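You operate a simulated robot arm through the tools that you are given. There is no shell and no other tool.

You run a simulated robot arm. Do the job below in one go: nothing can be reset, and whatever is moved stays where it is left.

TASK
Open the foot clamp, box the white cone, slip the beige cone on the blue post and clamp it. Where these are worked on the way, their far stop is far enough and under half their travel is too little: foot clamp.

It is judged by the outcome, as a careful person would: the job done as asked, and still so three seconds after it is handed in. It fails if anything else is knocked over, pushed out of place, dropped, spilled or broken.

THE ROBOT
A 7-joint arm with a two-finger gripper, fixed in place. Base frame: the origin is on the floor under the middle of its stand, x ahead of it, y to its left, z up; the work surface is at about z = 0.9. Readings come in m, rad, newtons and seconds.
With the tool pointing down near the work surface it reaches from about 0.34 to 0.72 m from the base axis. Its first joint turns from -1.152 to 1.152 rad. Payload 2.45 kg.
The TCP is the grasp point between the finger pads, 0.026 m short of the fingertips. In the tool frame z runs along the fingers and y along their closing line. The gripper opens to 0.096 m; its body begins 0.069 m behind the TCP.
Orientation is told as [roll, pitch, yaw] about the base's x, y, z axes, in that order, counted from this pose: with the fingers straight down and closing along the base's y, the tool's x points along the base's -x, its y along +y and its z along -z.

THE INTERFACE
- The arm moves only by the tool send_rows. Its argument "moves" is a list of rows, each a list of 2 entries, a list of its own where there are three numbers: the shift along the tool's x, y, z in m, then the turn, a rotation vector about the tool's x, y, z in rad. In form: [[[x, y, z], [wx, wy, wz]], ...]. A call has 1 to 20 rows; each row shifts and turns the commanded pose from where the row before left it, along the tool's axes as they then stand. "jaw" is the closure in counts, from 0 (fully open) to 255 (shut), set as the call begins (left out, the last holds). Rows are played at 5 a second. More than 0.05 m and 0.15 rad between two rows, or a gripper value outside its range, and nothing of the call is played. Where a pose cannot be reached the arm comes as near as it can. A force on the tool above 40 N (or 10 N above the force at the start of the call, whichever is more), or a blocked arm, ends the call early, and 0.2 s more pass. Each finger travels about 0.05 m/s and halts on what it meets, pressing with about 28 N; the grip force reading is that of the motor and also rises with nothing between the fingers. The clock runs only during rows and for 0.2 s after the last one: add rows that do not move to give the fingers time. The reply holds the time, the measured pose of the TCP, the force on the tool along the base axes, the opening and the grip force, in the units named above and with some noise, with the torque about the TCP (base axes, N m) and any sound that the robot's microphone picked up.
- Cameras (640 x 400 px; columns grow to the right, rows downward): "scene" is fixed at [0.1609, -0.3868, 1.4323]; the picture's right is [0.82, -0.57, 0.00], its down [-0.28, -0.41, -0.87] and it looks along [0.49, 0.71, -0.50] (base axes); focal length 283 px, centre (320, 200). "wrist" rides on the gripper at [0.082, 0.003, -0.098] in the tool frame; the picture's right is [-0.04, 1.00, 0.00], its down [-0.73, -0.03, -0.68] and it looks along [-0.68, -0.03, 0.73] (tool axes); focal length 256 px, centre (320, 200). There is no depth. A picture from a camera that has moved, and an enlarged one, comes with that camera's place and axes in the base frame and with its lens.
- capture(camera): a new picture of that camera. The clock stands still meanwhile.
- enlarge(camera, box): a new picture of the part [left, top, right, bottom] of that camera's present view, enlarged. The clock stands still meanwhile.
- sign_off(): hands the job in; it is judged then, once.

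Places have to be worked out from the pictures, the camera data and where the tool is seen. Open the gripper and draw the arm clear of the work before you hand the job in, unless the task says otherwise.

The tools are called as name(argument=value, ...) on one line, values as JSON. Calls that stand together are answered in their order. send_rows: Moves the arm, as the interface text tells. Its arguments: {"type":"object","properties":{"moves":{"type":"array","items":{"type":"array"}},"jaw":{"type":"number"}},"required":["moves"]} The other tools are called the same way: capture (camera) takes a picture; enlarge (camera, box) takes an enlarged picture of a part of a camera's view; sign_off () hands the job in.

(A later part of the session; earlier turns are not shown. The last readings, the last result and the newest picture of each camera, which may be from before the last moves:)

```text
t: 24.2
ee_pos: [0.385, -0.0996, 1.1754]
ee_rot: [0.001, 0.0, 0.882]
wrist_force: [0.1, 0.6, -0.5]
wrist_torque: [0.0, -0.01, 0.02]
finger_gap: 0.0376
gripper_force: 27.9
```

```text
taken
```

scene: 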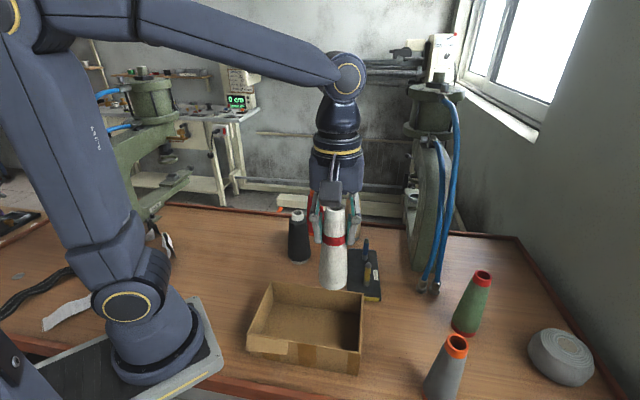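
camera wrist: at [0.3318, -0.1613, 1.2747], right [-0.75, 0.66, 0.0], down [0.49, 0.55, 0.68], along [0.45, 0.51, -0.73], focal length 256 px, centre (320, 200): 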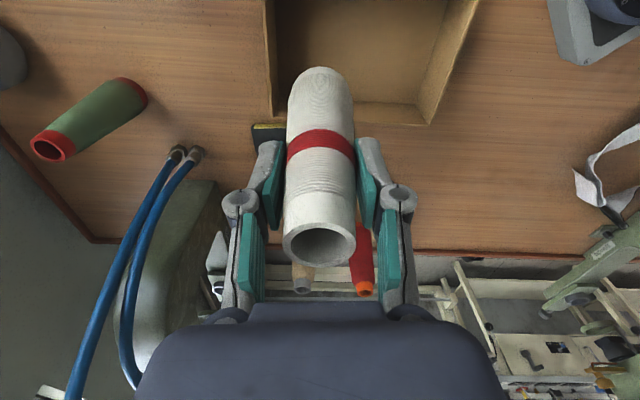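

The box position is confirmed by this view: the cone axis is ~0.055 m from the near-end wall and centred across the width. I'll lower to just above the floor of the box, then check.

send_rows(moves=[[[0, 0, 0.025], [0, 0, 0]], [[0, 0, 0.03], [0, 0, 0]], [[0, 0, 0.03], [0, 0, 0]], [[0, 0, 0.03], [0, 0, 0]], [[0, 0, 0.02], [0, 0, 0]], [[0, 0, 0], [0, 0, 0]]], jaw=255)

enlarge(camera="scene", box=[230, 190, 400, 390])

capture(camera="wrist")

```text
t: 25.6
ee_pos: [0.3878, -0.0997, 1.04]
ee_rot: [0.0, 0.001, 0.884]
wrist_force: [-0.1, -0.3, 0.0]
wrist_torque: [0.01, -0.02, 0.0]
finger_gap: 0.0374
gripper_force: 28.0
```

```text
2.00 times, centred on (315, 290) of scene
camera zoom: at [0.1609, -0.3868, 1.4323], right [0.82, -0.57, 0.0], down [-0.28, -0.41, -0.87], along [0.49, 0.71, -0.5], focal length 566 px, centre (330, 20)
```

zoom: 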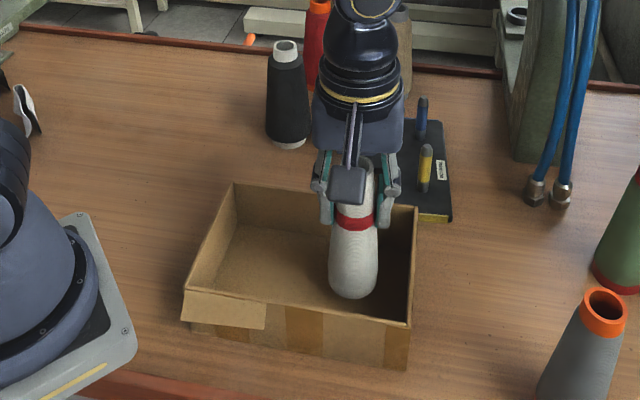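

```text
taken
camera wrist: at [0.3325, -0.1603, 1.1389], right [-0.75, 0.67, 0.0], down [0.49, 0.55, 0.68], along [0.45, 0.51, -0.73], focal length 256 px, centre (320, 200)
```

wrist: 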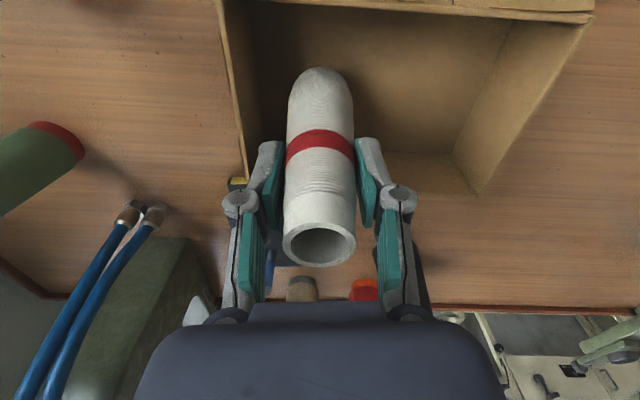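

The cone is inside the walls with the bottom ~2 cm above the floor. I'll shift it 1 cm away from the right wall and lower gently in small steps, watching for contact force.

send_rows(moves=[[[0, 0.01, 0], [0, 0, 0]], [[0, 0, 0.004], [0, 0, 0]], [[0, 0, 0.004], [0, 0, 0]], [[0, 0, 0.004], [0, 0, 0]], [[0, 0, 0.003], [0, 0, 0]], [[0, 0, 0], [0, 0, 0]]], jaw=255)

send_rows(moves=[[[0, 0, 0.002], [0, 0, 0]], [[0, 0, 0.002], [0, 0, 0]], [[0, 0, 0], [0, 0, 0]]], jaw=255)

```text
t: 27.0
ee_pos: [0.378, -0.0938, 1.0248]
ee_rot: [-0.001, 0.001, 0.884]
wrist_force: [0.7, 0.5, -0.8]
wrist_torque: [-0.03, 0.01, 0.0]
finger_gap: 0.0372
gripper_force: 28.2
```

```text
t: 27.8
ee_pos: [0.3777, -0.0926, 1.0209]
ee_rot: [0.001, 0.0, 0.884]
wrist_force: [-0.7, -0.6, -0.1]
wrist_torque: [0.01, -0.01, 0.01]
finger_gap: 0.0375
gripper_force: 28.0
```

No contact yet at TCP z≈1.021; I'll continue in 1.5 mm steps.

send_rows(moves=[[[0, 0, 0.0015], [0, 0, 0]], [[0, 0, 0.0015], [0, 0, 0]], [[0, 0, 0], [0, 0, 0]]], jaw=255)

enlarge(camera="scene", box=[290, 230, 390, 350])

```text
t: 28.6
ee_pos: [0.3782, -0.0927, 1.0174]
ee_rot: [0.0, -0.001, 0.884]
wrist_force: [-0.2, 0.2, -0.5]
wrist_torque: [-0.02, 0.0, -0.03]
finger_gap: 0.0374
gripper_force: 28.1
```

```text
3.33 times, centred on (340, 290) of scene
camera zoom: at [0.1609, -0.3868, 1.4323], right [0.82, -0.57, 0.0], down [-0.28, -0.41, -0.87], along [0.49, 0.71, -0.5], focal length 944 px, centre (253, -100)
```

zoom: 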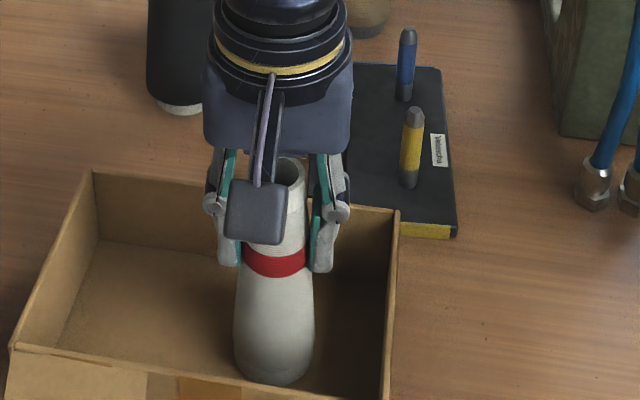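

Still no contact at z≈1.0174; continuing with 1.5 mm steps.

send_rows(moves=[[[0, 0, 0.0015], [0, 0, 0]], [[0, 0, 0.0015], [0, 0, 0]], [[0, 0, 0], [0, 0, 0]]], jaw=255)

```text
t: 29.4
ee_pos: [0.3779, -0.0938, 1.0164]
ee_rot: [-0.002, -0.003, 0.882]
wrist_force: [-5.7, 2.2, 36.4]
wrist_torque: [0.19, 0.14, 0.02]
finger_gap: 0.0377
gripper_force: 27.9
```

Contact with the box floor (36 N up at z≈1.016). I'll relieve by 1.2 mm, then open the jaw gently to leave the cone standing.

send_rows(moves=[[[0, 0, -0.0012], [0, 0, 0]], [[0, 0, 0], [0, 0, 0]]], jaw=255)

```text
t: 30.0
ee_pos: [0.3774, -0.0934, 1.0155]
ee_rot: [-0.001, -0.001, 0.885]
wrist_force: [3.5, -0.8, 10.9]
wrist_torque: [-0.03, -0.53, -0.04]
finger_gap: 0.0376
gripper_force: 27.8
```

Still ~11 N of upward load, so it's resting on the floor. I'll relieve a little more and then open to ~65 mm.

send_rows(moves=[[[0, 0, -0.0004], [0, 0, 0]], [[0, 0, 0], [0, 0, 0]]], jaw=255)

send_rows(moves=[[[0, 0, 0], [0, 0, 0]], [[0, 0, 0], [0, 0, 0]], [[0, 0, 0], [0, 0, 0]], [[0, 0, 0], [0, 0, 0]]], jaw=82)

capture(camera="wrist")

enlarge(camera="scene", box=[240, 190, 400, 390])

```text
t: 30.6
ee_pos: [0.3777, -0.0924, 1.0159]
ee_rot: [0.001, 0.002, 0.883]
wrist_force: [0.6, 0.1, 1.1]
wrist_torque: [-0.03, -0.13, -0.02]
finger_gap: 0.0375
gripper_force: 28.4
```

```text
t: 31.6
ee_pos: [0.3784, -0.0932, 1.0165]
ee_rot: [0.001, 0.0, 0.883]
wrist_force: [-0.4, 0.0, -0.6]
wrist_torque: [-0.01, 0.02, -0.01]
finger_gap: 0.0654
gripper_force: 0.1
```

```text
taken
camera wrist: at [0.3245, -0.1539, 1.1163], right [-0.75, 0.66, 0.0], down [0.49, 0.55, 0.68], along [0.45, 0.51, -0.73], focal length 256 px, centre (320, 200)
```

wrist: 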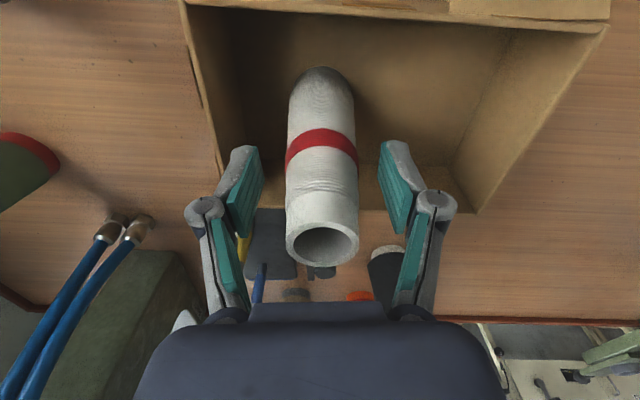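

```text
2.00 times, centred on (320, 290) of scene
camera zoom: at [0.1609, -0.3868, 1.4323], right [0.82, -0.57, 0.0], down [-0.28, -0.41, -0.87], along [0.49, 0.71, -0.5], focal length 566 px, centre (320, 20)
```

zoom: 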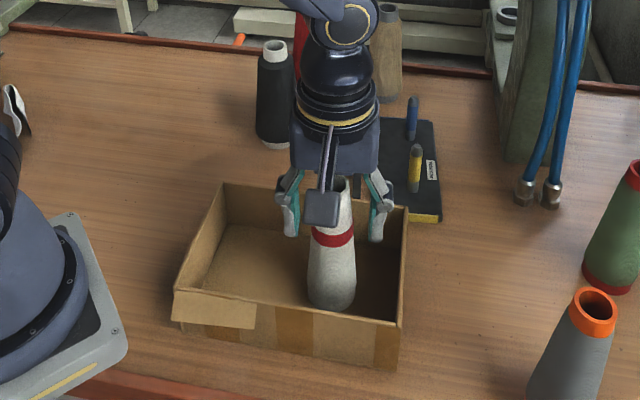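

The white cone stands upright and free inside the box. I'll rise straight up, then move to a spot where the wrist camera views the blue post well.

send_rows(moves=[[[0, 0, -0.02], [0, 0, 0]], [[0, 0, -0.03], [0, 0, 0]], [[0, 0, -0.03], [0, 0, 0]], [[0, 0, -0.04], [0, 0, 0]], [[0, 0, -0.03], [0, 0, 0]], [[-0.026, -0.018, 0], [0, 0, 0]], [[-0.026, -0.018, 0], [0, 0, 0]], [[-0.026, -0.018, 0], [0, 0, 0]], [[-0.026, -0.018, 0], [0, 0, 0]], [[-0.0256, -0.0177, 0], [0, 0, 0]], [[0, 0, 0], [0, 0, 0]], [[0, 0, 0], [0, 0, 0]]], jaw=82)

capture(camera="wrist")

capture(camera="scene")

```text
t: 34.2
ee_pos: [0.5291, -0.049, 1.167]
ee_rot: [-0.001, 0.0, 0.883]
wrist_force: [-0.1, 0.5, 0.2]
wrist_torque: [-0.02, 0.01, 0.02]
finger_gap: 0.0651
gripper_force: 0.0
```

```text
taken
camera wrist: at [0.4763, -0.1105, 1.2655], right [-0.75, 0.66, 0.0], down [0.49, 0.55, 0.68], along [0.45, 0.51, -0.73], focal length 256 px, centre (320, 200)
```

wrist: 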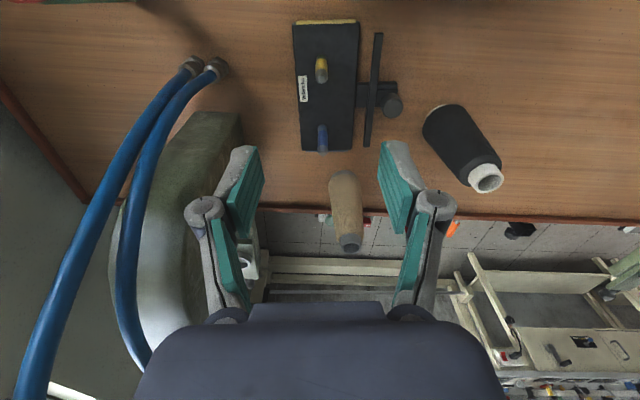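

```text
taken
```

scene: 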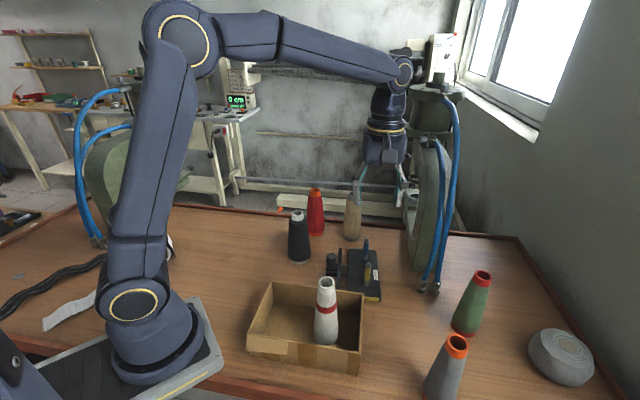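

enlarge(camera="wrist", box=[270, 10, 430, 170])

enlarge(camera="scene", box=[325, 235, 389, 305])

enlarge(camera="wrist", box=[290, 110, 410, 260])

```text
2.50 times, centred on (350, 90) of wrist
camera zoom: at [0.4763, -0.1105, 1.2655], right [-0.75, 0.66, 0.0], down [0.49, 0.55, 0.68], along [0.45, 0.51, -0.73], focal length 640 px, centre (245, 475)
```

zoom: 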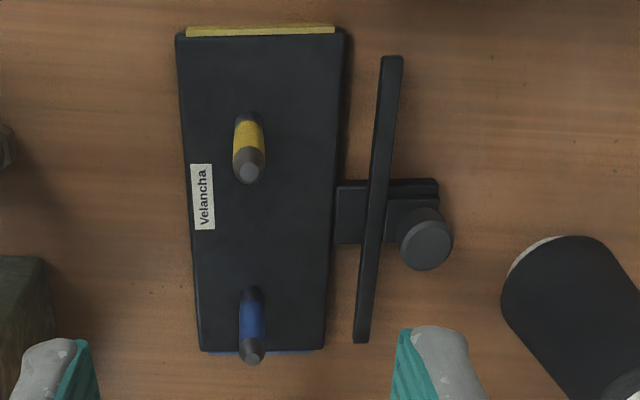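

```text
5.71 times, centred on (357, 270) of scene
camera zoom: at [0.1609, -0.3868, 1.4323], right [0.82, -0.57, 0.0], down [-0.28, -0.41, -0.87], along [0.49, 0.71, -0.5], focal length 1618 px, centre (109, -200)
```

zoom: 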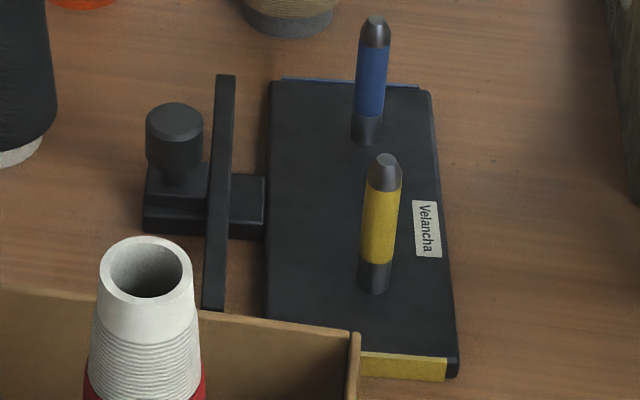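

```text
2.67 times, centred on (350, 185) of wrist
camera zoom: at [0.4763, -0.1105, 1.2655], right [-0.75, 0.66, 0.0], down [0.49, 0.55, 0.68], along [0.45, 0.51, -0.73], focal length 683 px, centre (240, 240)
```

zoom: 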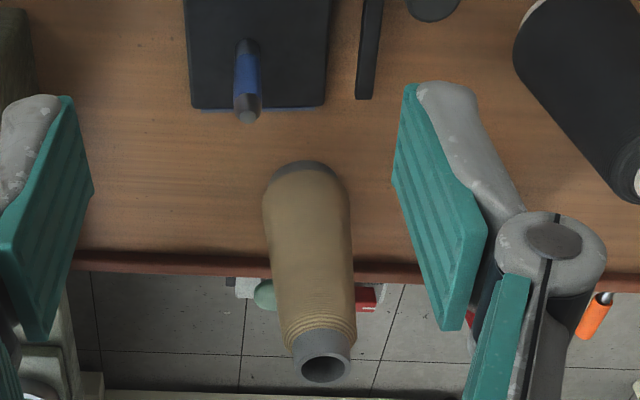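

The blue post is at ≈(0.594, 0.027) with its tip near z≈0.976, and the beige cone at ≈(0.637, 0.136), top ≈1.05. I'll yaw the gripper back to 0.25 rad (so the fingers avoid the red cone) and move above the beige cone.

send_rows(moves=[[[0, 0, 0], [0, 0, 0.1266]], [[0, 0, 0], [0, 0, 0.1266]], [[0, 0, 0], [0, 0, 0.1266]], [[0, 0, 0], [0, 0, 0.1266]], [[0, 0, 0], [0, 0, 0.1266]], [[-0.025, 0.0254, 0], [0, 0, 0]], [[-0.025, 0.0254, 0], [0, 0, 0]], [[-0.025, 0.0254, 0], [0, 0, 0]], [[-0.025, 0.0254, 0], [0, 0, 0]], [[-0.025, 0.0254, 0], [0, 0, 0]], [[-0.025, 0.0254, 0], [0, 0, 0]], [[0, 0, 0], [0, 0, 0]]], jaw=82)

capture(camera="wrist")

capture(camera="scene")

```text
t: 36.8
ee_pos: [0.6381, 0.1349, 1.166]
ee_rot: [0.001, 0.001, 0.251]
wrist_force: [0.1, -0.5, 0.6]
wrist_torque: [0.01, -0.02, 0.02]
finger_gap: 0.0647
gripper_force: 0.1
```

```text
taken
camera wrist: at [0.5585, 0.1185, 1.2657], right [-0.21, 0.98, 0.0], down [0.72, 0.15, 0.68], along [0.66, 0.14, -0.73], focal length 256 px, centre (320, 200)
```

wrist: 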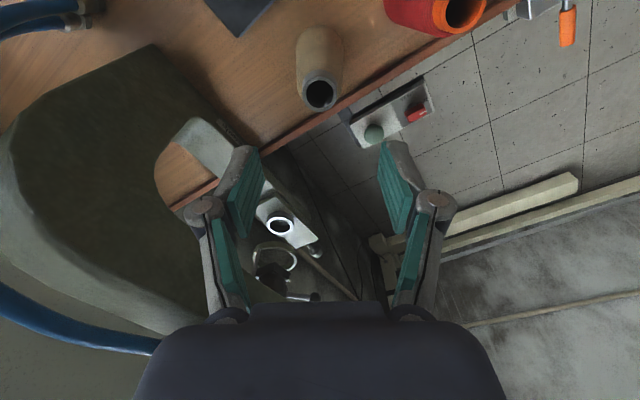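

```text
taken
```

scene: 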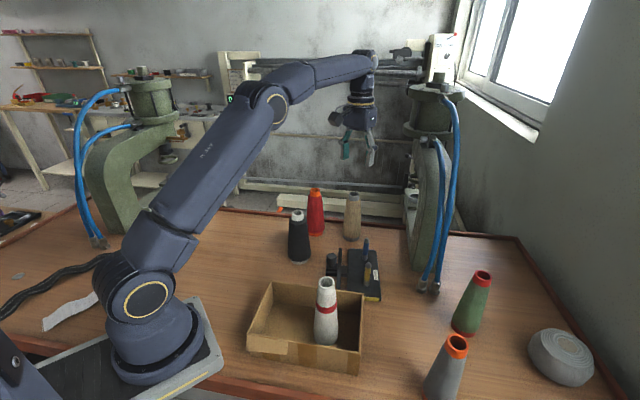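

The beige cone top is within ~4 mm of the tool axis. I'll correct that and descend to z≈1.045 first, then look again.

send_rows(moves=[[[0.004, 0, 0.02], [0, 0, 0]], [[0, 0, 0.03], [0, 0, 0]], [[0, 0, 0.03], [0, 0, 0]], [[0, 0, 0.03], [0, 0, 0]], [[0, 0, 0.01], [0, 0, 0]], [[0, 0, 0], [0, 0, 0]]], jaw=82)

capture(camera="wrist")

enlarge(camera="scene", box=[280, 110, 440, 270])

```text
t: 38.2
ee_pos: [0.634, 0.1335, 1.047]
ee_rot: [0.001, 0.0, 0.252]
wrist_force: [0.3, 0.5, 0.1]
wrist_torque: [-0.01, 0.01, -0.02]
finger_gap: 0.065
gripper_force: 0.1
```

```text
taken
camera wrist: at [0.5541, 0.1173, 1.1457], right [-0.21, 0.98, 0.0], down [0.72, 0.15, 0.68], along [0.66, 0.14, -0.73], focal length 256 px, centre (320, 200)
```

wrist: 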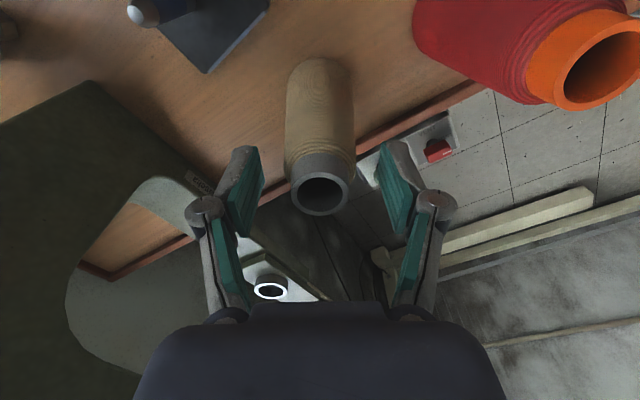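

```text
2.50 times, centred on (360, 190) of scene
camera zoom: at [0.1609, -0.3868, 1.4323], right [0.82, -0.57, 0.0], down [-0.28, -0.41, -0.87], along [0.49, 0.71, -0.5], focal length 708 px, centre (220, 225)
```

zoom: 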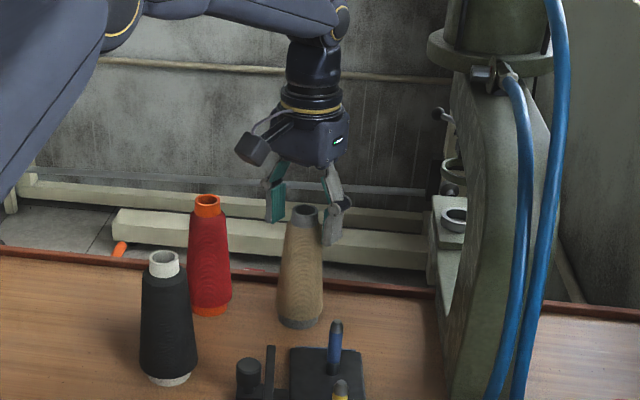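

Aligned within 2 mm, top at z≈1.053. I'll descend 31 mm more and close on the beige cone.

send_rows(moves=[[[0.001, 0, 0.016], [0, 0, 0]], [[0, 0, 0.015], [0, 0, 0]], [[0, 0, 0], [0, 0, 0]]], jaw=82)

send_rows(moves=[[[0, 0, 0], [0, 0, 0]], [[0, 0, 0], [0, 0, 0]], [[0, 0, 0], [0, 0, 0]], [[0, 0, 0], [0, 0, 0]], [[0, 0, 0], [0, 0, 0]]], jaw=255)

capture(camera="wrist")

```text
t: 39.0
ee_pos: [0.6321, 0.1341, 1.0163]
ee_rot: [0.0, -0.001, 0.249]
wrist_force: [-0.7, -0.3, 0.0]
wrist_torque: [-0.02, 0.05, 0.0]
finger_gap: 0.065
gripper_force: 0.0
```

```text
t: 40.2
ee_pos: [0.6331, 0.1337, 1.0162]
ee_rot: [0.0, 0.0, 0.252]
wrist_force: [0.7, -1.1, 1.2]
wrist_torque: [-0.07, 0.07, -0.04]
finger_gap: 0.0411
gripper_force: 28.4
```

```text
taken
camera wrist: at [0.5529, 0.1173, 1.1154], right [-0.21, 0.98, 0.0], down [0.72, 0.15, 0.68], along [0.66, 0.14, -0.73], focal length 256 px, centre (320, 200)
```

wrist: 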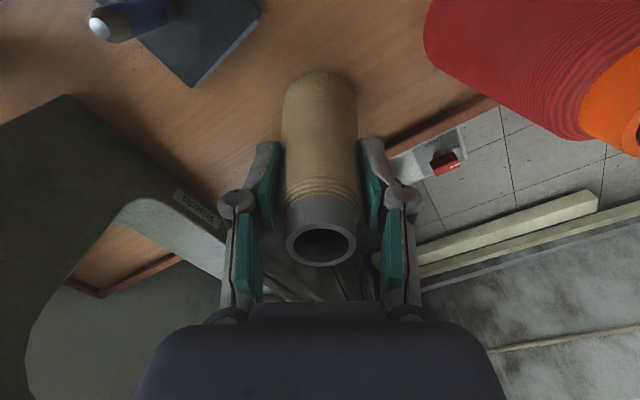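

Beige cone held (41 mm gap, 28 N), axis ~2.5 mm toward the camera side of the TCP. I'll lift it, a small step first then to z≈1.146.

send_rows(moves=[[[0, 0, -0.01], [0, 0, 0]], [[0, 0, -0.015], [0, 0, 0]], [[0, 0, -0.025], [0, 0, 0]], [[0, 0, -0.025], [0, 0, 0]], [[0, 0, -0.025], [0, 0, 0]], [[0, 0, -0.03], [0, 0, 0]], [[0, 0, 0], [0, 0, 0]]], jaw=255)

capture(camera="wrist")

enlarge(camera="scene", box=[280, 130, 440, 310])

```text
t: 41.8
ee_pos: [0.6318, 0.1335, 1.1468]
ee_rot: [0.0, 0.0, 0.251]
wrist_force: [0.5, -0.2, -1.5]
wrist_torque: [0.02, -0.01, 0.0]
finger_gap: 0.0413
gripper_force: 28.2
```

```text
taken
camera wrist: at [0.5529, 0.1173, 1.2455], right [-0.21, 0.98, 0.0], down [0.72, 0.15, 0.68], along [0.66, 0.14, -0.73], focal length 256 px, centre (320, 200)
```

wrist: 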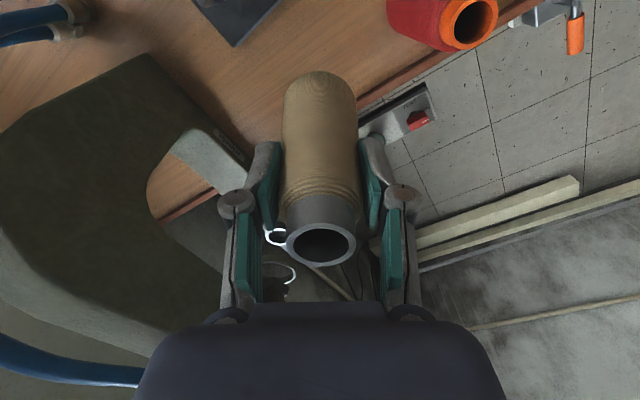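

```text
2.22 times, centred on (360, 220) of scene
camera zoom: at [0.1609, -0.3868, 1.4323], right [0.82, -0.57, 0.0], down [-0.28, -0.41, -0.87], along [0.49, 0.71, -0.5], focal length 629 px, centre (231, 156)
```

zoom: 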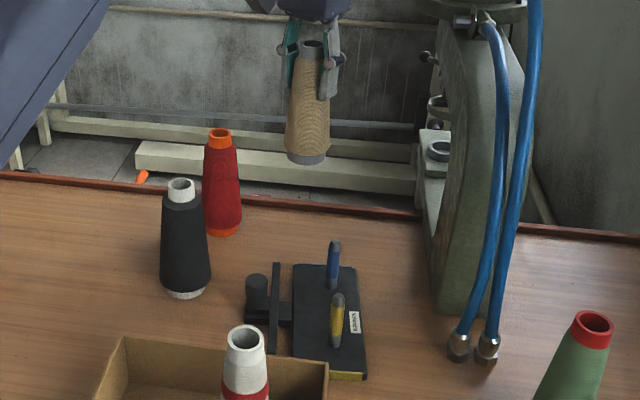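

Lifted cleanly. Now I carry it over the blue post, aiming the cone axis at (0.594, 0.027) with its bottom at ≈1.03, above the post tip.

send_rows(moves=[[[0.0122, -0.0187, 0], [0, 0, 0]], [[0.0122, -0.0187, 0], [0, 0, 0]], [[0.0122, -0.0187, 0], [0, 0, 0]], [[0.0122, -0.0187, 0], [0, 0, 0]], [[0.0121, -0.0189, 0], [0, 0, 0]], [[0, 0, 0], [0, 0, 0]], [[0, 0, 0], [0, 0, 0]]], jaw=255)

capture(camera="wrist")

enlarge(camera="scene", box=[310, 160, 420, 310])

```text
t: 43.4
ee_pos: [0.5958, 0.0286, 1.1458]
ee_rot: [0.0, -0.002, 0.251]
wrist_force: [-0.3, 0.6, -0.5]
wrist_torque: [0.0, -0.01, 0.04]
finger_gap: 0.041
gripper_force: 27.8
```

```text
taken
camera wrist: at [0.5169, 0.0114, 1.2451], right [-0.21, 0.98, 0.0], down [0.72, 0.15, 0.68], along [0.66, 0.14, -0.73], focal length 256 px, centre (320, 200)
```

wrist: 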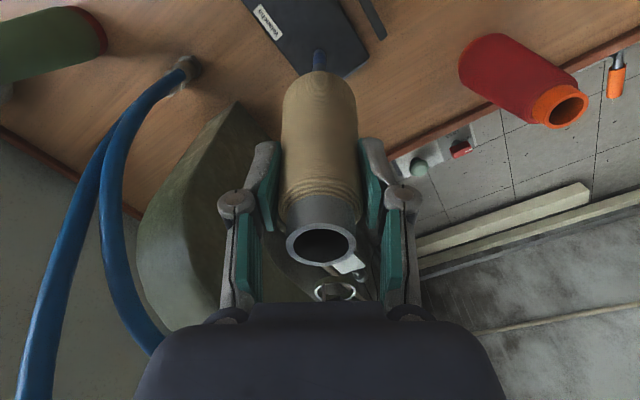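

```text
2.67 times, centred on (365, 235) of scene
camera zoom: at [0.1609, -0.3868, 1.4323], right [0.82, -0.57, 0.0], down [-0.28, -0.41, -0.87], along [0.49, 0.71, -0.5], focal length 755 px, centre (200, 107)
```

zoom: 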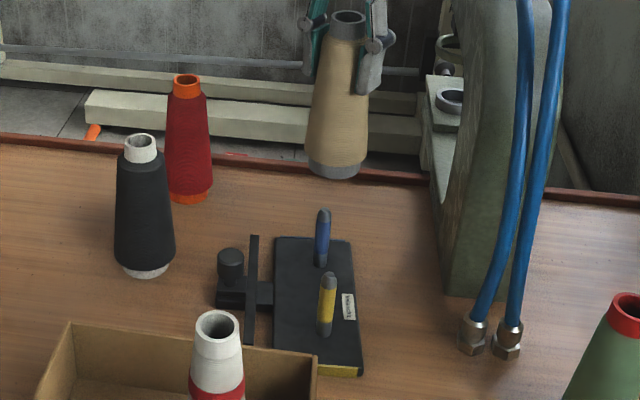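

I'm checking alignment closely before lowering: zooming on the post/cone in both views.

enlarge(camera="scene", box=[340, 200, 400, 270])

enlarge(camera="wrist", box=[270, 0, 370, 100])

```text
5.71 times, centred on (370, 235) of scene
camera zoom: at [0.1609, -0.3868, 1.4323], right [0.82, -0.57, 0.0], down [-0.28, -0.41, -0.87], along [0.49, 0.71, -0.5], focal length 1618 px, centre (34, 0)
```

zoom: 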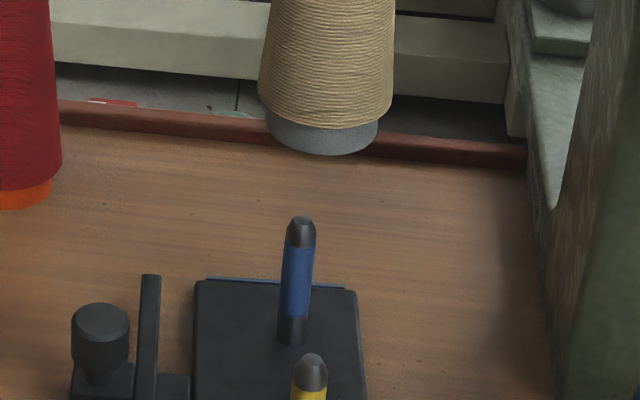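

```text
4.00 times, centred on (320, 50) of wrist
camera zoom: at [0.5169, 0.0114, 1.2451], right [-0.21, 0.98, 0.0], down [0.72, 0.15, 0.68], along [0.66, 0.14, -0.73], focal length 1024 px, centre (320, 800)
```

zoom: 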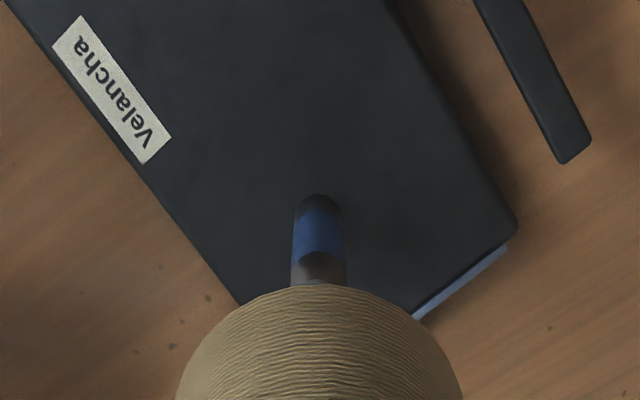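

Both views agree the cone sits ~7 mm too far forward (tool −x) relative to the post, while the sideways alignment is good. I'll shift 7.5 mm along tool +x and re-check.

send_rows(moves=[[[0.0075, 0, 0], [0, 0, 0]], [[0, 0, 0.02], [0, 0, 0]], [[0, 0, 0], [0, 0, 0]], [[0, 0, 0], [0, 0, 0]]], jaw=255)

enlarge(camera="scene", box=[340, 200, 400, 270])

enlarge(camera="wrist", box=[270, 0, 370, 100])

```text
t: 44.4
ee_pos: [0.5897, 0.0258, 1.1254]
ee_rot: [0.0, 0.001, 0.252]
wrist_force: [-0.7, 0.8, -0.6]
wrist_torque: [-0.01, 0.02, 0.01]
finger_gap: 0.0409
gripper_force: 27.9
```

```text
5.71 times, centred on (370, 235) of scene
camera zoom: at [0.1609, -0.3868, 1.4323], right [0.82, -0.57, 0.0], down [-0.28, -0.41, -0.87], along [0.49, 0.71, -0.5], focal length 1618 px, centre (34, 0)
```

zoom: 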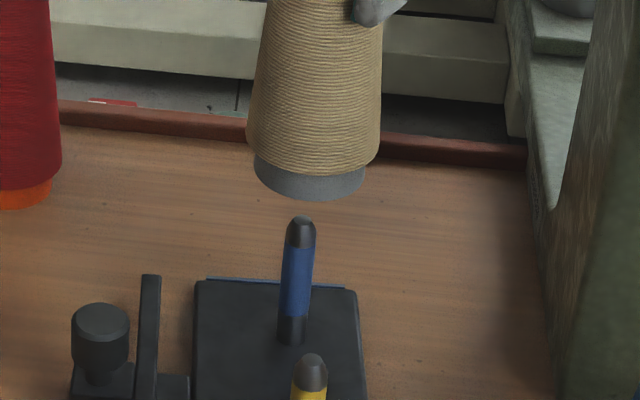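

```text
4.00 times, centred on (320, 50) of wrist
camera zoom: at [0.5099, 0.0091, 1.2253], right [-0.21, 0.98, 0.0], down [0.72, 0.15, 0.68], along [0.66, 0.14, -0.73], focal length 1024 px, centre (320, 800)
```

zoom: 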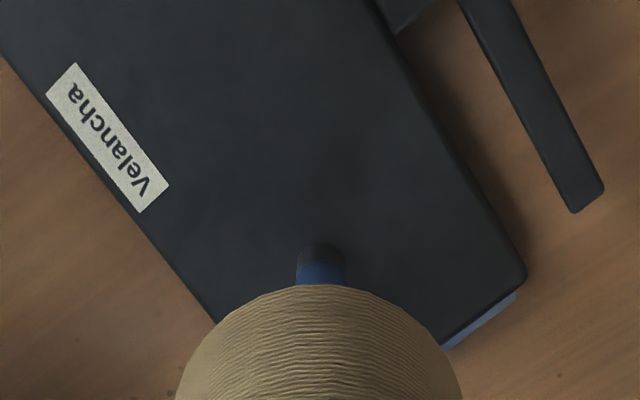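

Aligned now: in the scene view the cone centre is within ~1 mm of the post's vertical line, and in the wrist view within ~0.5 mm. I'll lower over the post tip slowly, watching the force.

send_rows(moves=[[[0, 0, 0.01], [0, 0, 0]], [[0, 0, 0.01], [0, 0, 0]], [[0, 0, 0.01], [0, 0, 0]], [[0, 0, 0.01], [0, 0, 0]], [[0, 0, 0], [0, 0, 0]]], jaw=255)

enlarge(camera="scene", box=[330, 190, 410, 290])

```text
t: 45.6
ee_pos: [0.5889, 0.0253, 1.0858]
ee_rot: [-0.001, 0.001, 0.252]
wrist_force: [0.4, 0.7, -0.8]
wrist_torque: [0.02, 0.03, 0.01]
finger_gap: 0.041
gripper_force: 28.2
```

```text
4.00 times, centred on (370, 240) of scene
camera zoom: at [0.1609, -0.3868, 1.4323], right [0.82, -0.57, 0.0], down [-0.28, -0.41, -0.87], along [0.49, 0.71, -0.5], focal length 1133 px, centre (120, 40)
```

zoom: 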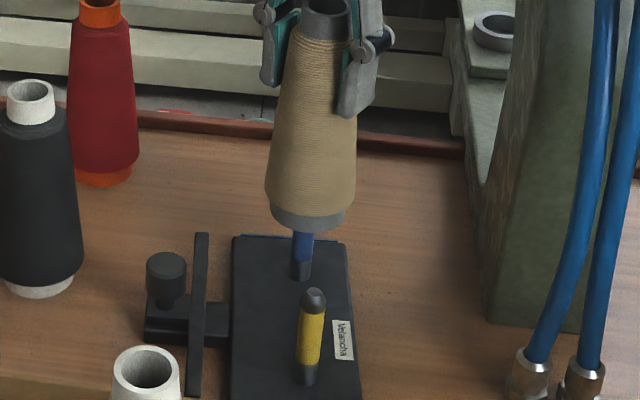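

The tip has entered the cone without force. I'll continue down to TCP z≈1.04 and then creep.

send_rows(moves=[[[0, 0, 0.01], [0, 0, 0]], [[0, 0, 0.01], [0, 0, 0]], [[0, 0, 0.01], [0, 0, 0]], [[0, 0, 0.01], [0, 0, 0]], [[0, 0, 0.006], [0, 0, 0]], [[0, 0, 0], [0, 0, 0]]], jaw=255)

send_rows(moves=[[[0, 0, 0.002], [0, 0, 0]], [[0, 0, 0.002], [0, 0, 0]], [[0, 0, 0], [0, 0, 0]]], jaw=255)

enlarge(camera="scene", box=[330, 190, 410, 290])

```text
t: 47.0
ee_pos: [0.5889, 0.026, 1.0402]
ee_rot: [0.0, -0.001, 0.253]
wrist_force: [-0.5, -0.3, -1.3]
wrist_torque: [-0.01, -0.01, 0.01]
finger_gap: 0.0412
gripper_force: 28.0
```

```text
t: 47.8
ee_pos: [0.5899, 0.0265, 1.0362]
ee_rot: [0.0, 0.002, 0.251]
wrist_force: [-0.1, -0.1, -1.1]
wrist_torque: [0.01, 0.02, -0.01]
finger_gap: 0.0412
gripper_force: 28.0
```

```text
4.00 times, centred on (370, 240) of scene
camera zoom: at [0.1609, -0.3868, 1.4323], right [0.82, -0.57, 0.0], down [-0.28, -0.41, -0.87], along [0.49, 0.71, -0.5], focal length 1133 px, centre (120, 40)
```

zoom: 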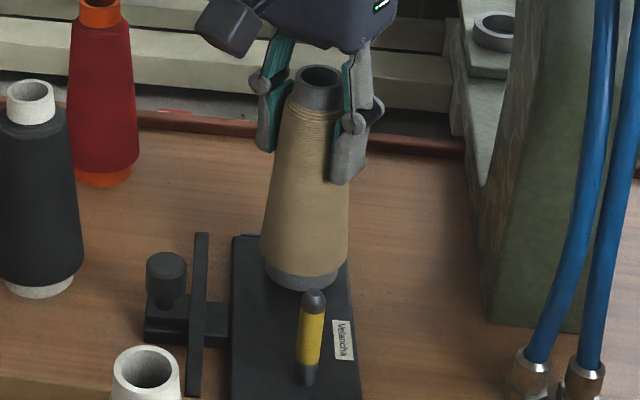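

Cone is on the post, about 8 mm above the plate. I keep creeping down.

send_rows(moves=[[[0, 0, 0.002], [0, 0, 0]], [[0, 0, 0.002], [0, 0, 0]], [[0, 0, 0.001], [0, 0, 0]], [[0, 0, 0], [0, 0, 0]]], jaw=255)

send_rows(moves=[[[0, 0, 0.001], [0, 0, 0]], [[0, 0, 0.001], [0, 0, 0]], [[0, 0, 0], [0, 0, 0]]], jaw=255)

```text
t: 48.8
ee_pos: [0.5899, 0.0259, 1.0304]
ee_rot: [0.001, 0.001, 0.251]
wrist_force: [0.1, -0.2, -0.5]
wrist_torque: [-0.03, -0.01, 0.0]
finger_gap: 0.0411
gripper_force: 28.0
```

```text
t: 49.6
ee_pos: [0.59, 0.0259, 1.0284]
ee_rot: [0.0, 0.001, 0.252]
wrist_force: [-0.8, 0.7, 0.2]
wrist_torque: [0.0, 0.0, -0.04]
finger_gap: 0.0409
gripper_force: 28.0
```

No contact yet at z≈1.0284; I go on in 0.8 mm steps.

send_rows(moves=[[[0, 0, 0.0008], [0, 0, 0]], [[0, 0, 0.0008], [0, 0, 0]], [[0, 0, 0], [0, 0, 0]]], jaw=255)

enlarge(camera="scene", box=[340, 230, 400, 290])

```text
t: 50.4
ee_pos: [0.5908, 0.0246, 1.0286]
ee_rot: [-0.001, -0.002, 0.25]
wrist_force: [-3.0, -0.4, 15.7]
wrist_torque: [0.26, 0.4, 0.13]
finger_gap: 0.0408
gripper_force: 28.1
```

```text
6.67 times, centred on (370, 260) of scene
camera zoom: at [0.1605, -0.3869, 1.4323], right [0.82, -0.57, 0.0], down [-0.28, -0.41, -0.87], along [0.49, 0.71, -0.5], focal length 1888 px, centre (-13, -200)
```

zoom: 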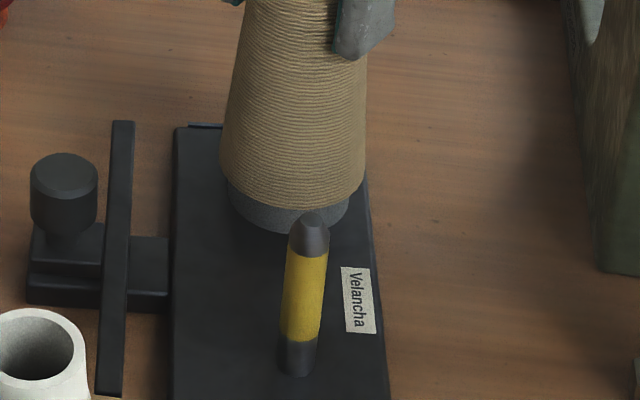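

Contact at z≈1.028 (16 N), matching the plate height — the cone is seated. I'll relieve slightly and open the fingers.

send_rows(moves=[[[0, 0, -0.0007], [0, 0, 0]], [[0, 0, 0], [0, 0, 0]]], jaw=255)

send_rows(moves=[[[0, 0, 0], [0, 0, 0]], [[0, 0, 0], [0, 0, 0]], [[0, 0, 0], [0, 0, 0]], [[0, 0, 0], [0, 0, 0]]], jaw=82)

capture(camera="wrist")

enlarge(camera="scene", box=[320, 170, 420, 300])

```text
t: 51.0
ee_pos: [0.5893, 0.0251, 1.028]
ee_rot: [0.001, -0.002, 0.251]
wrist_force: [0.4, -1.1, 12.6]
wrist_torque: [0.19, -0.12, 0.04]
finger_gap: 0.0409
gripper_force: 27.5
```

```text
t: 52.0
ee_pos: [0.5901, 0.0247, 1.0276]
ee_rot: [0.0, -0.002, 0.251]
wrist_force: [-0.3, 0.2, 0.5]
wrist_torque: [0.0, -0.01, -0.02]
finger_gap: 0.065
gripper_force: 0.1
```

```text
taken
camera wrist: at [0.51, 0.0088, 1.1271], right [-0.21, 0.98, 0.0], down [0.72, 0.15, 0.68], along [0.66, 0.14, -0.73], focal length 256 px, centre (320, 200)
```

wrist: 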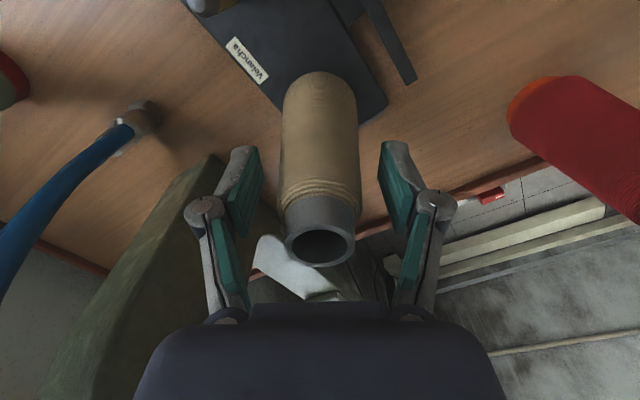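

```text
3.08 times, centred on (370, 235) of scene
camera zoom: at [0.1609, -0.3868, 1.4323], right [0.82, -0.57, 0.0], down [-0.28, -0.41, -0.87], along [0.49, 0.71, -0.5], focal length 871 px, centre (166, 92)
```

zoom: 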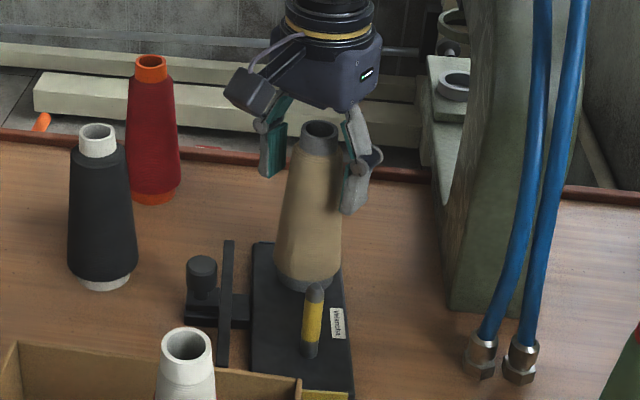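

The beige cone stands seated on the blue post. I'll rise clear, yaw back to 0.88 rad, and go above the opened clamp knob with the same lean as before.

send_rows(moves=[[[0, 0, -0.015], [0, 0, 0]], [[0, 0, -0.025], [0, 0, 0]], [[0, 0, -0.03], [0, 0, 0]], [[0, 0, -0.03], [0, 0, 0]], [[0, 0, -0.025], [0, 0, 0]], [[0, 0, 0], [0, 0, -0.1264]], [[0, 0, 0], [0, 0, -0.1264]], [[0, 0, 0], [0, 0, -0.1264]], [[0, 0, 0], [0, 0, -0.1264]], [[0, 0, 0], [0, 0, -0.1264]], [[0.016, 0.0289, 0], [0, 0, 0]], [[0.016, 0.0289, 0], [0, 0, 0]], [[0.016, 0.0289, 0], [0, 0, 0]], [[0, 0, 0], [0, -0.125, 0]], [[0, 0, 0], [0, -0.125, 0]], [[0, 0, 0], [0, 0, 0]]], jaw=82)

capture(camera="wrist")

capture(camera="scene")

```text
t: 55.4
ee_pos: [0.4921, 0.044, 1.1524]
ee_rot: [0.0, -0.251, 0.883]
wrist_force: [-1.0, -0.5, 0.6]
wrist_torque: [-0.01, -0.01, -0.03]
finger_gap: 0.0651
gripper_force: 0.1
```

```text
taken
camera wrist: at [0.4243, -0.0338, 1.2284], right [-0.75, 0.66, 0.01], down [0.37, 0.4, 0.84], along [0.55, 0.63, -0.54], focal length 256 px, centre (320, 200)
```

wrist: 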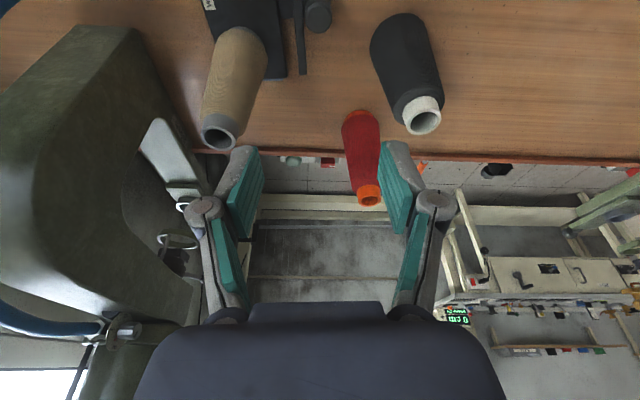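

```text
taken
```

scene: 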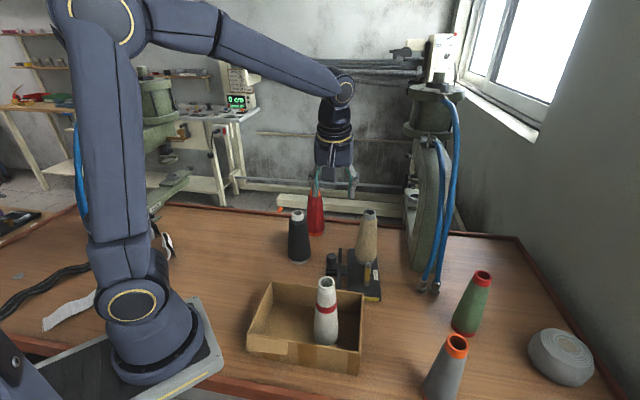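

All cones stand properly and the white one is still upright in the box. I'll narrow the jaw to 43 mm and descend vertically over the knob to z≈1.02.

send_rows(moves=[[[0.008, 0, 0.0315], [0, 0, 0]], [[0.008, 0, 0.0315], [0, 0, 0]], [[0.008, 0, 0.0315], [0, 0, 0]], [[0.008, 0, 0.0315], [0, 0, 0]], [[0, 0, 0], [0, 0, 0]]], jaw=140)

capture(camera="wrist")

enlarge(camera="scene", box=[280, 180, 410, 310])

```text
t: 56.6
ee_pos: [0.4926, 0.0445, 1.0229]
ee_rot: [0.001, -0.248, 0.883]
wrist_force: [0.1, 0.0, 0.1]
wrist_torque: [0.0, -0.01, 0.0]
finger_gap: 0.0433
gripper_force: 0.0
```

```text
taken
camera wrist: at [0.425, -0.033, 1.0984], right [-0.75, 0.66, 0.01], down [0.37, 0.4, 0.84], along [0.55, 0.63, -0.54], focal length 256 px, centre (320, 200)
```

wrist: 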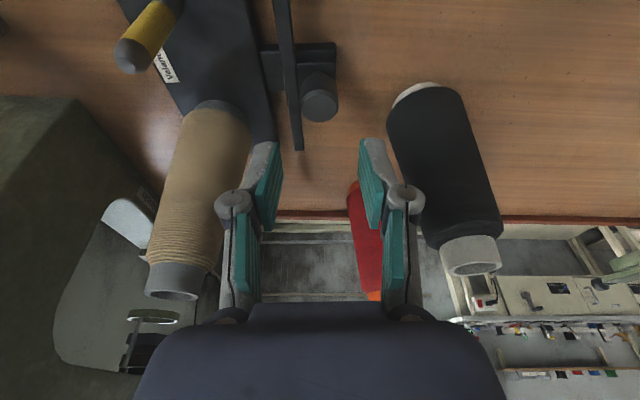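

```text
3.08 times, centred on (345, 245) of scene
camera zoom: at [0.1609, -0.3868, 1.4323], right [0.82, -0.57, 0.0], down [-0.28, -0.41, -0.87], along [0.49, 0.71, -0.5], focal length 871 px, centre (243, 62)
```

zoom: 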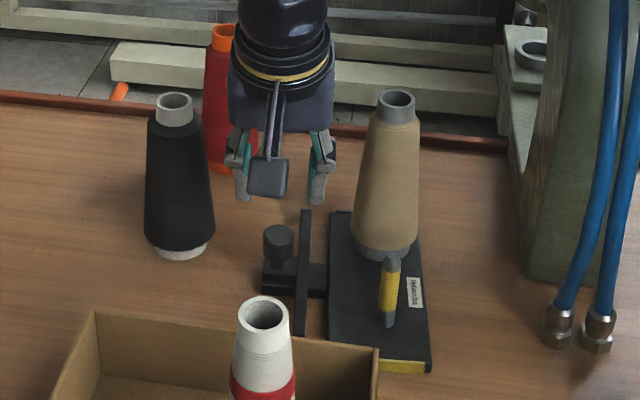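

The knob is centred between the fingers as it was at the first grasp. I descend to the same grip height (TCP z≈0.961) around it.

send_rows(moves=[[[0.0055, -0.0004, 0.02], [0, 0, 0]], [[0.0055, -0.0004, 0.02], [0, 0, 0]], [[0.0055, -0.0003, 0.0195], [0, 0, 0]], [[0, 0, 0], [0, 0, 0]]], jaw=140)

enlarge(camera="wrist", box=[230, 70, 430, 230])

enlarge(camera="scene", box=[280, 180, 410, 330])

```text
t: 57.6
ee_pos: [0.493, 0.0436, 0.9607]
ee_rot: [-0.001, -0.25, 0.884]
wrist_force: [-0.6, -0.6, 0.3]
wrist_torque: [-0.01, 0.01, -0.01]
finger_gap: 0.0433
gripper_force: 0.0
```

```text
2.50 times, centred on (330, 150) of wrist
camera zoom: at [0.4246, -0.0345, 1.0369], right [-0.75, 0.66, 0.01], down [0.37, 0.4, 0.84], along [0.55, 0.63, -0.54], focal length 640 px, centre (295, 325)
```

zoom: 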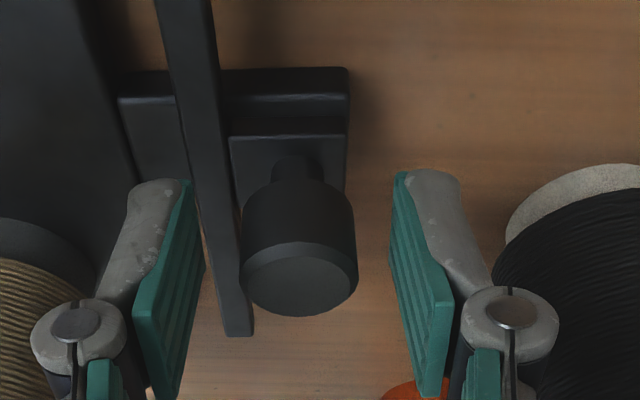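

```text
2.67 times, centred on (345, 255) of scene
camera zoom: at [0.1609, -0.3868, 1.4323], right [0.82, -0.57, 0.0], down [-0.28, -0.41, -0.87], along [0.49, 0.71, -0.5], focal length 755 px, centre (253, 53)
```

zoom: 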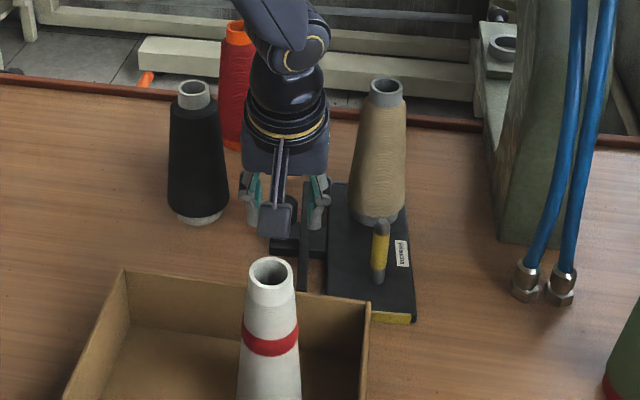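

The fingers straddle the knob. I'll close on it.

send_rows(moves=[[[0, 0, 0], [0, 0, 0]], [[0, 0, 0], [0, 0, 0]], [[0, 0, 0], [0, 0, 0]], [[0, 0, 0], [0, 0, 0]]], jaw=255)

send_rows(moves=[[[0, -0.004, 0], [0, 0, 0]], [[0, -0.004, 0], [0, 0, 0]], [[0, -0.004, 0], [0, 0, 0]], [[0, -0.004, 0], [0, 0, 0]], [[0, 0, 0], [0, 0, 0]]], jaw=255)

enlarge(camera="wrist", box=[230, 70, 430, 230])

enlarge(camera="scene", box=[320, 200, 400, 300])

```text
t: 58.6
ee_pos: [0.492, 0.0419, 0.9611]
ee_rot: [0.001, -0.25, 0.883]
wrist_force: [0.5, 0.1, 0.7]
wrist_torque: [-0.02, 0.0, 0.03]
finger_gap: 0.0252
gripper_force: 27.7
```

```text
t: 59.8
ee_pos: [0.5042, 0.0324, 0.9598]
ee_rot: [0.002, -0.249, 0.884]
wrist_force: [0.9, 0.3, -0.6]
wrist_torque: [-0.12, 0.07, 0.05]
finger_gap: 0.0251
gripper_force: 27.6
```

```text
2.50 times, centred on (330, 150) of wrist
camera zoom: at [0.4372, -0.0453, 1.0371], right [-0.75, 0.66, 0.01], down [0.37, 0.4, 0.84], along [0.55, 0.63, -0.54], focal length 640 px, centre (295, 325)
```

zoom: 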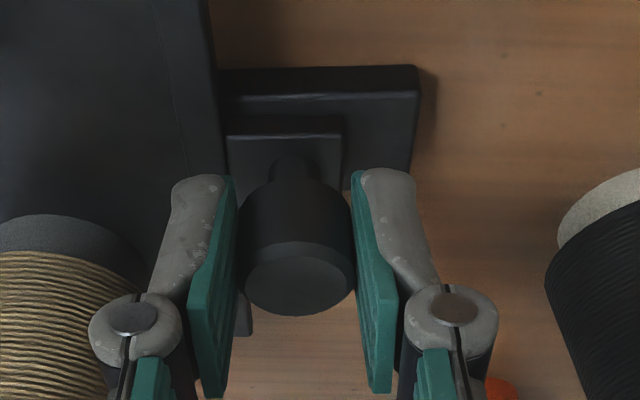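

```text
4.00 times, centred on (360, 250) of scene
camera zoom: at [0.161, -0.3868, 1.4323], right [0.82, -0.57, 0.0], down [-0.28, -0.41, -0.87], along [0.49, 0.71, -0.5], focal length 1133 px, centre (160, 0)
```

zoom: 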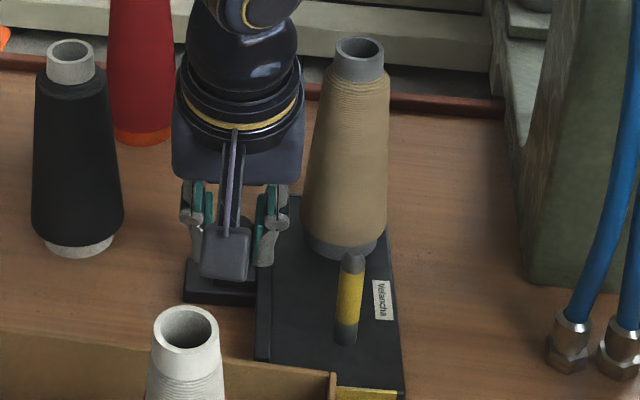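

Moved 16 mm inward with negligible force. I'll go another 12 mm and check the gap to the cone's foot.

send_rows(moves=[[[0, -0.004, 0], [0, 0, 0]], [[0, -0.004, 0], [0, 0, 0]], [[0, -0.003, 0], [0, 0, 0]], [[0, 0, 0], [0, 0, 0]]], jaw=255)

enlarge(camera="wrist", box=[200, 70, 400, 230])

enlarge(camera="scene", box=[320, 200, 400, 300])

```text
t: 60.8
ee_pos: [0.5128, 0.0246, 0.9624]
ee_rot: [0.0, -0.249, 0.884]
wrist_force: [2.4, 3.9, 0.3]
wrist_torque: [-0.07, 0.13, 0.04]
finger_gap: 0.0251
gripper_force: 27.8
```

```text
2.50 times, centred on (300, 150) of wrist
camera zoom: at [0.4456, -0.0525, 1.0372], right [-0.75, 0.66, 0.01], down [0.37, 0.4, 0.84], along [0.55, 0.63, -0.54], focal length 640 px, centre (370, 325)
```

zoom: 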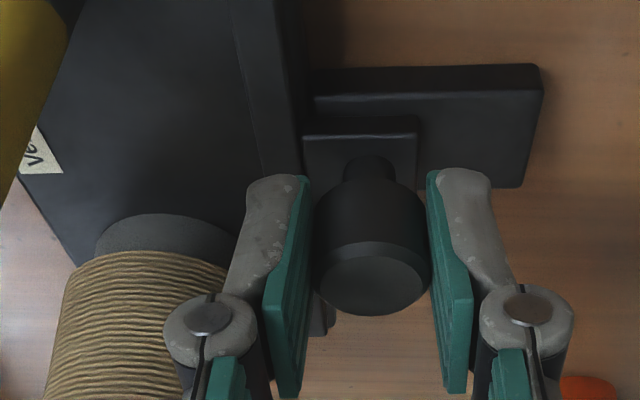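

```text
4.00 times, centred on (360, 250) of scene
camera zoom: at [0.1611, -0.3867, 1.4323], right [0.82, -0.57, 0.0], down [-0.28, -0.41, -0.87], along [0.49, 0.71, -0.5], focal length 1133 px, centre (160, 0)
```

zoom: 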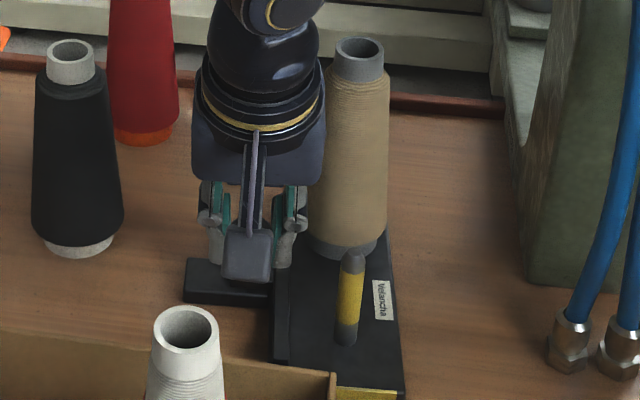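

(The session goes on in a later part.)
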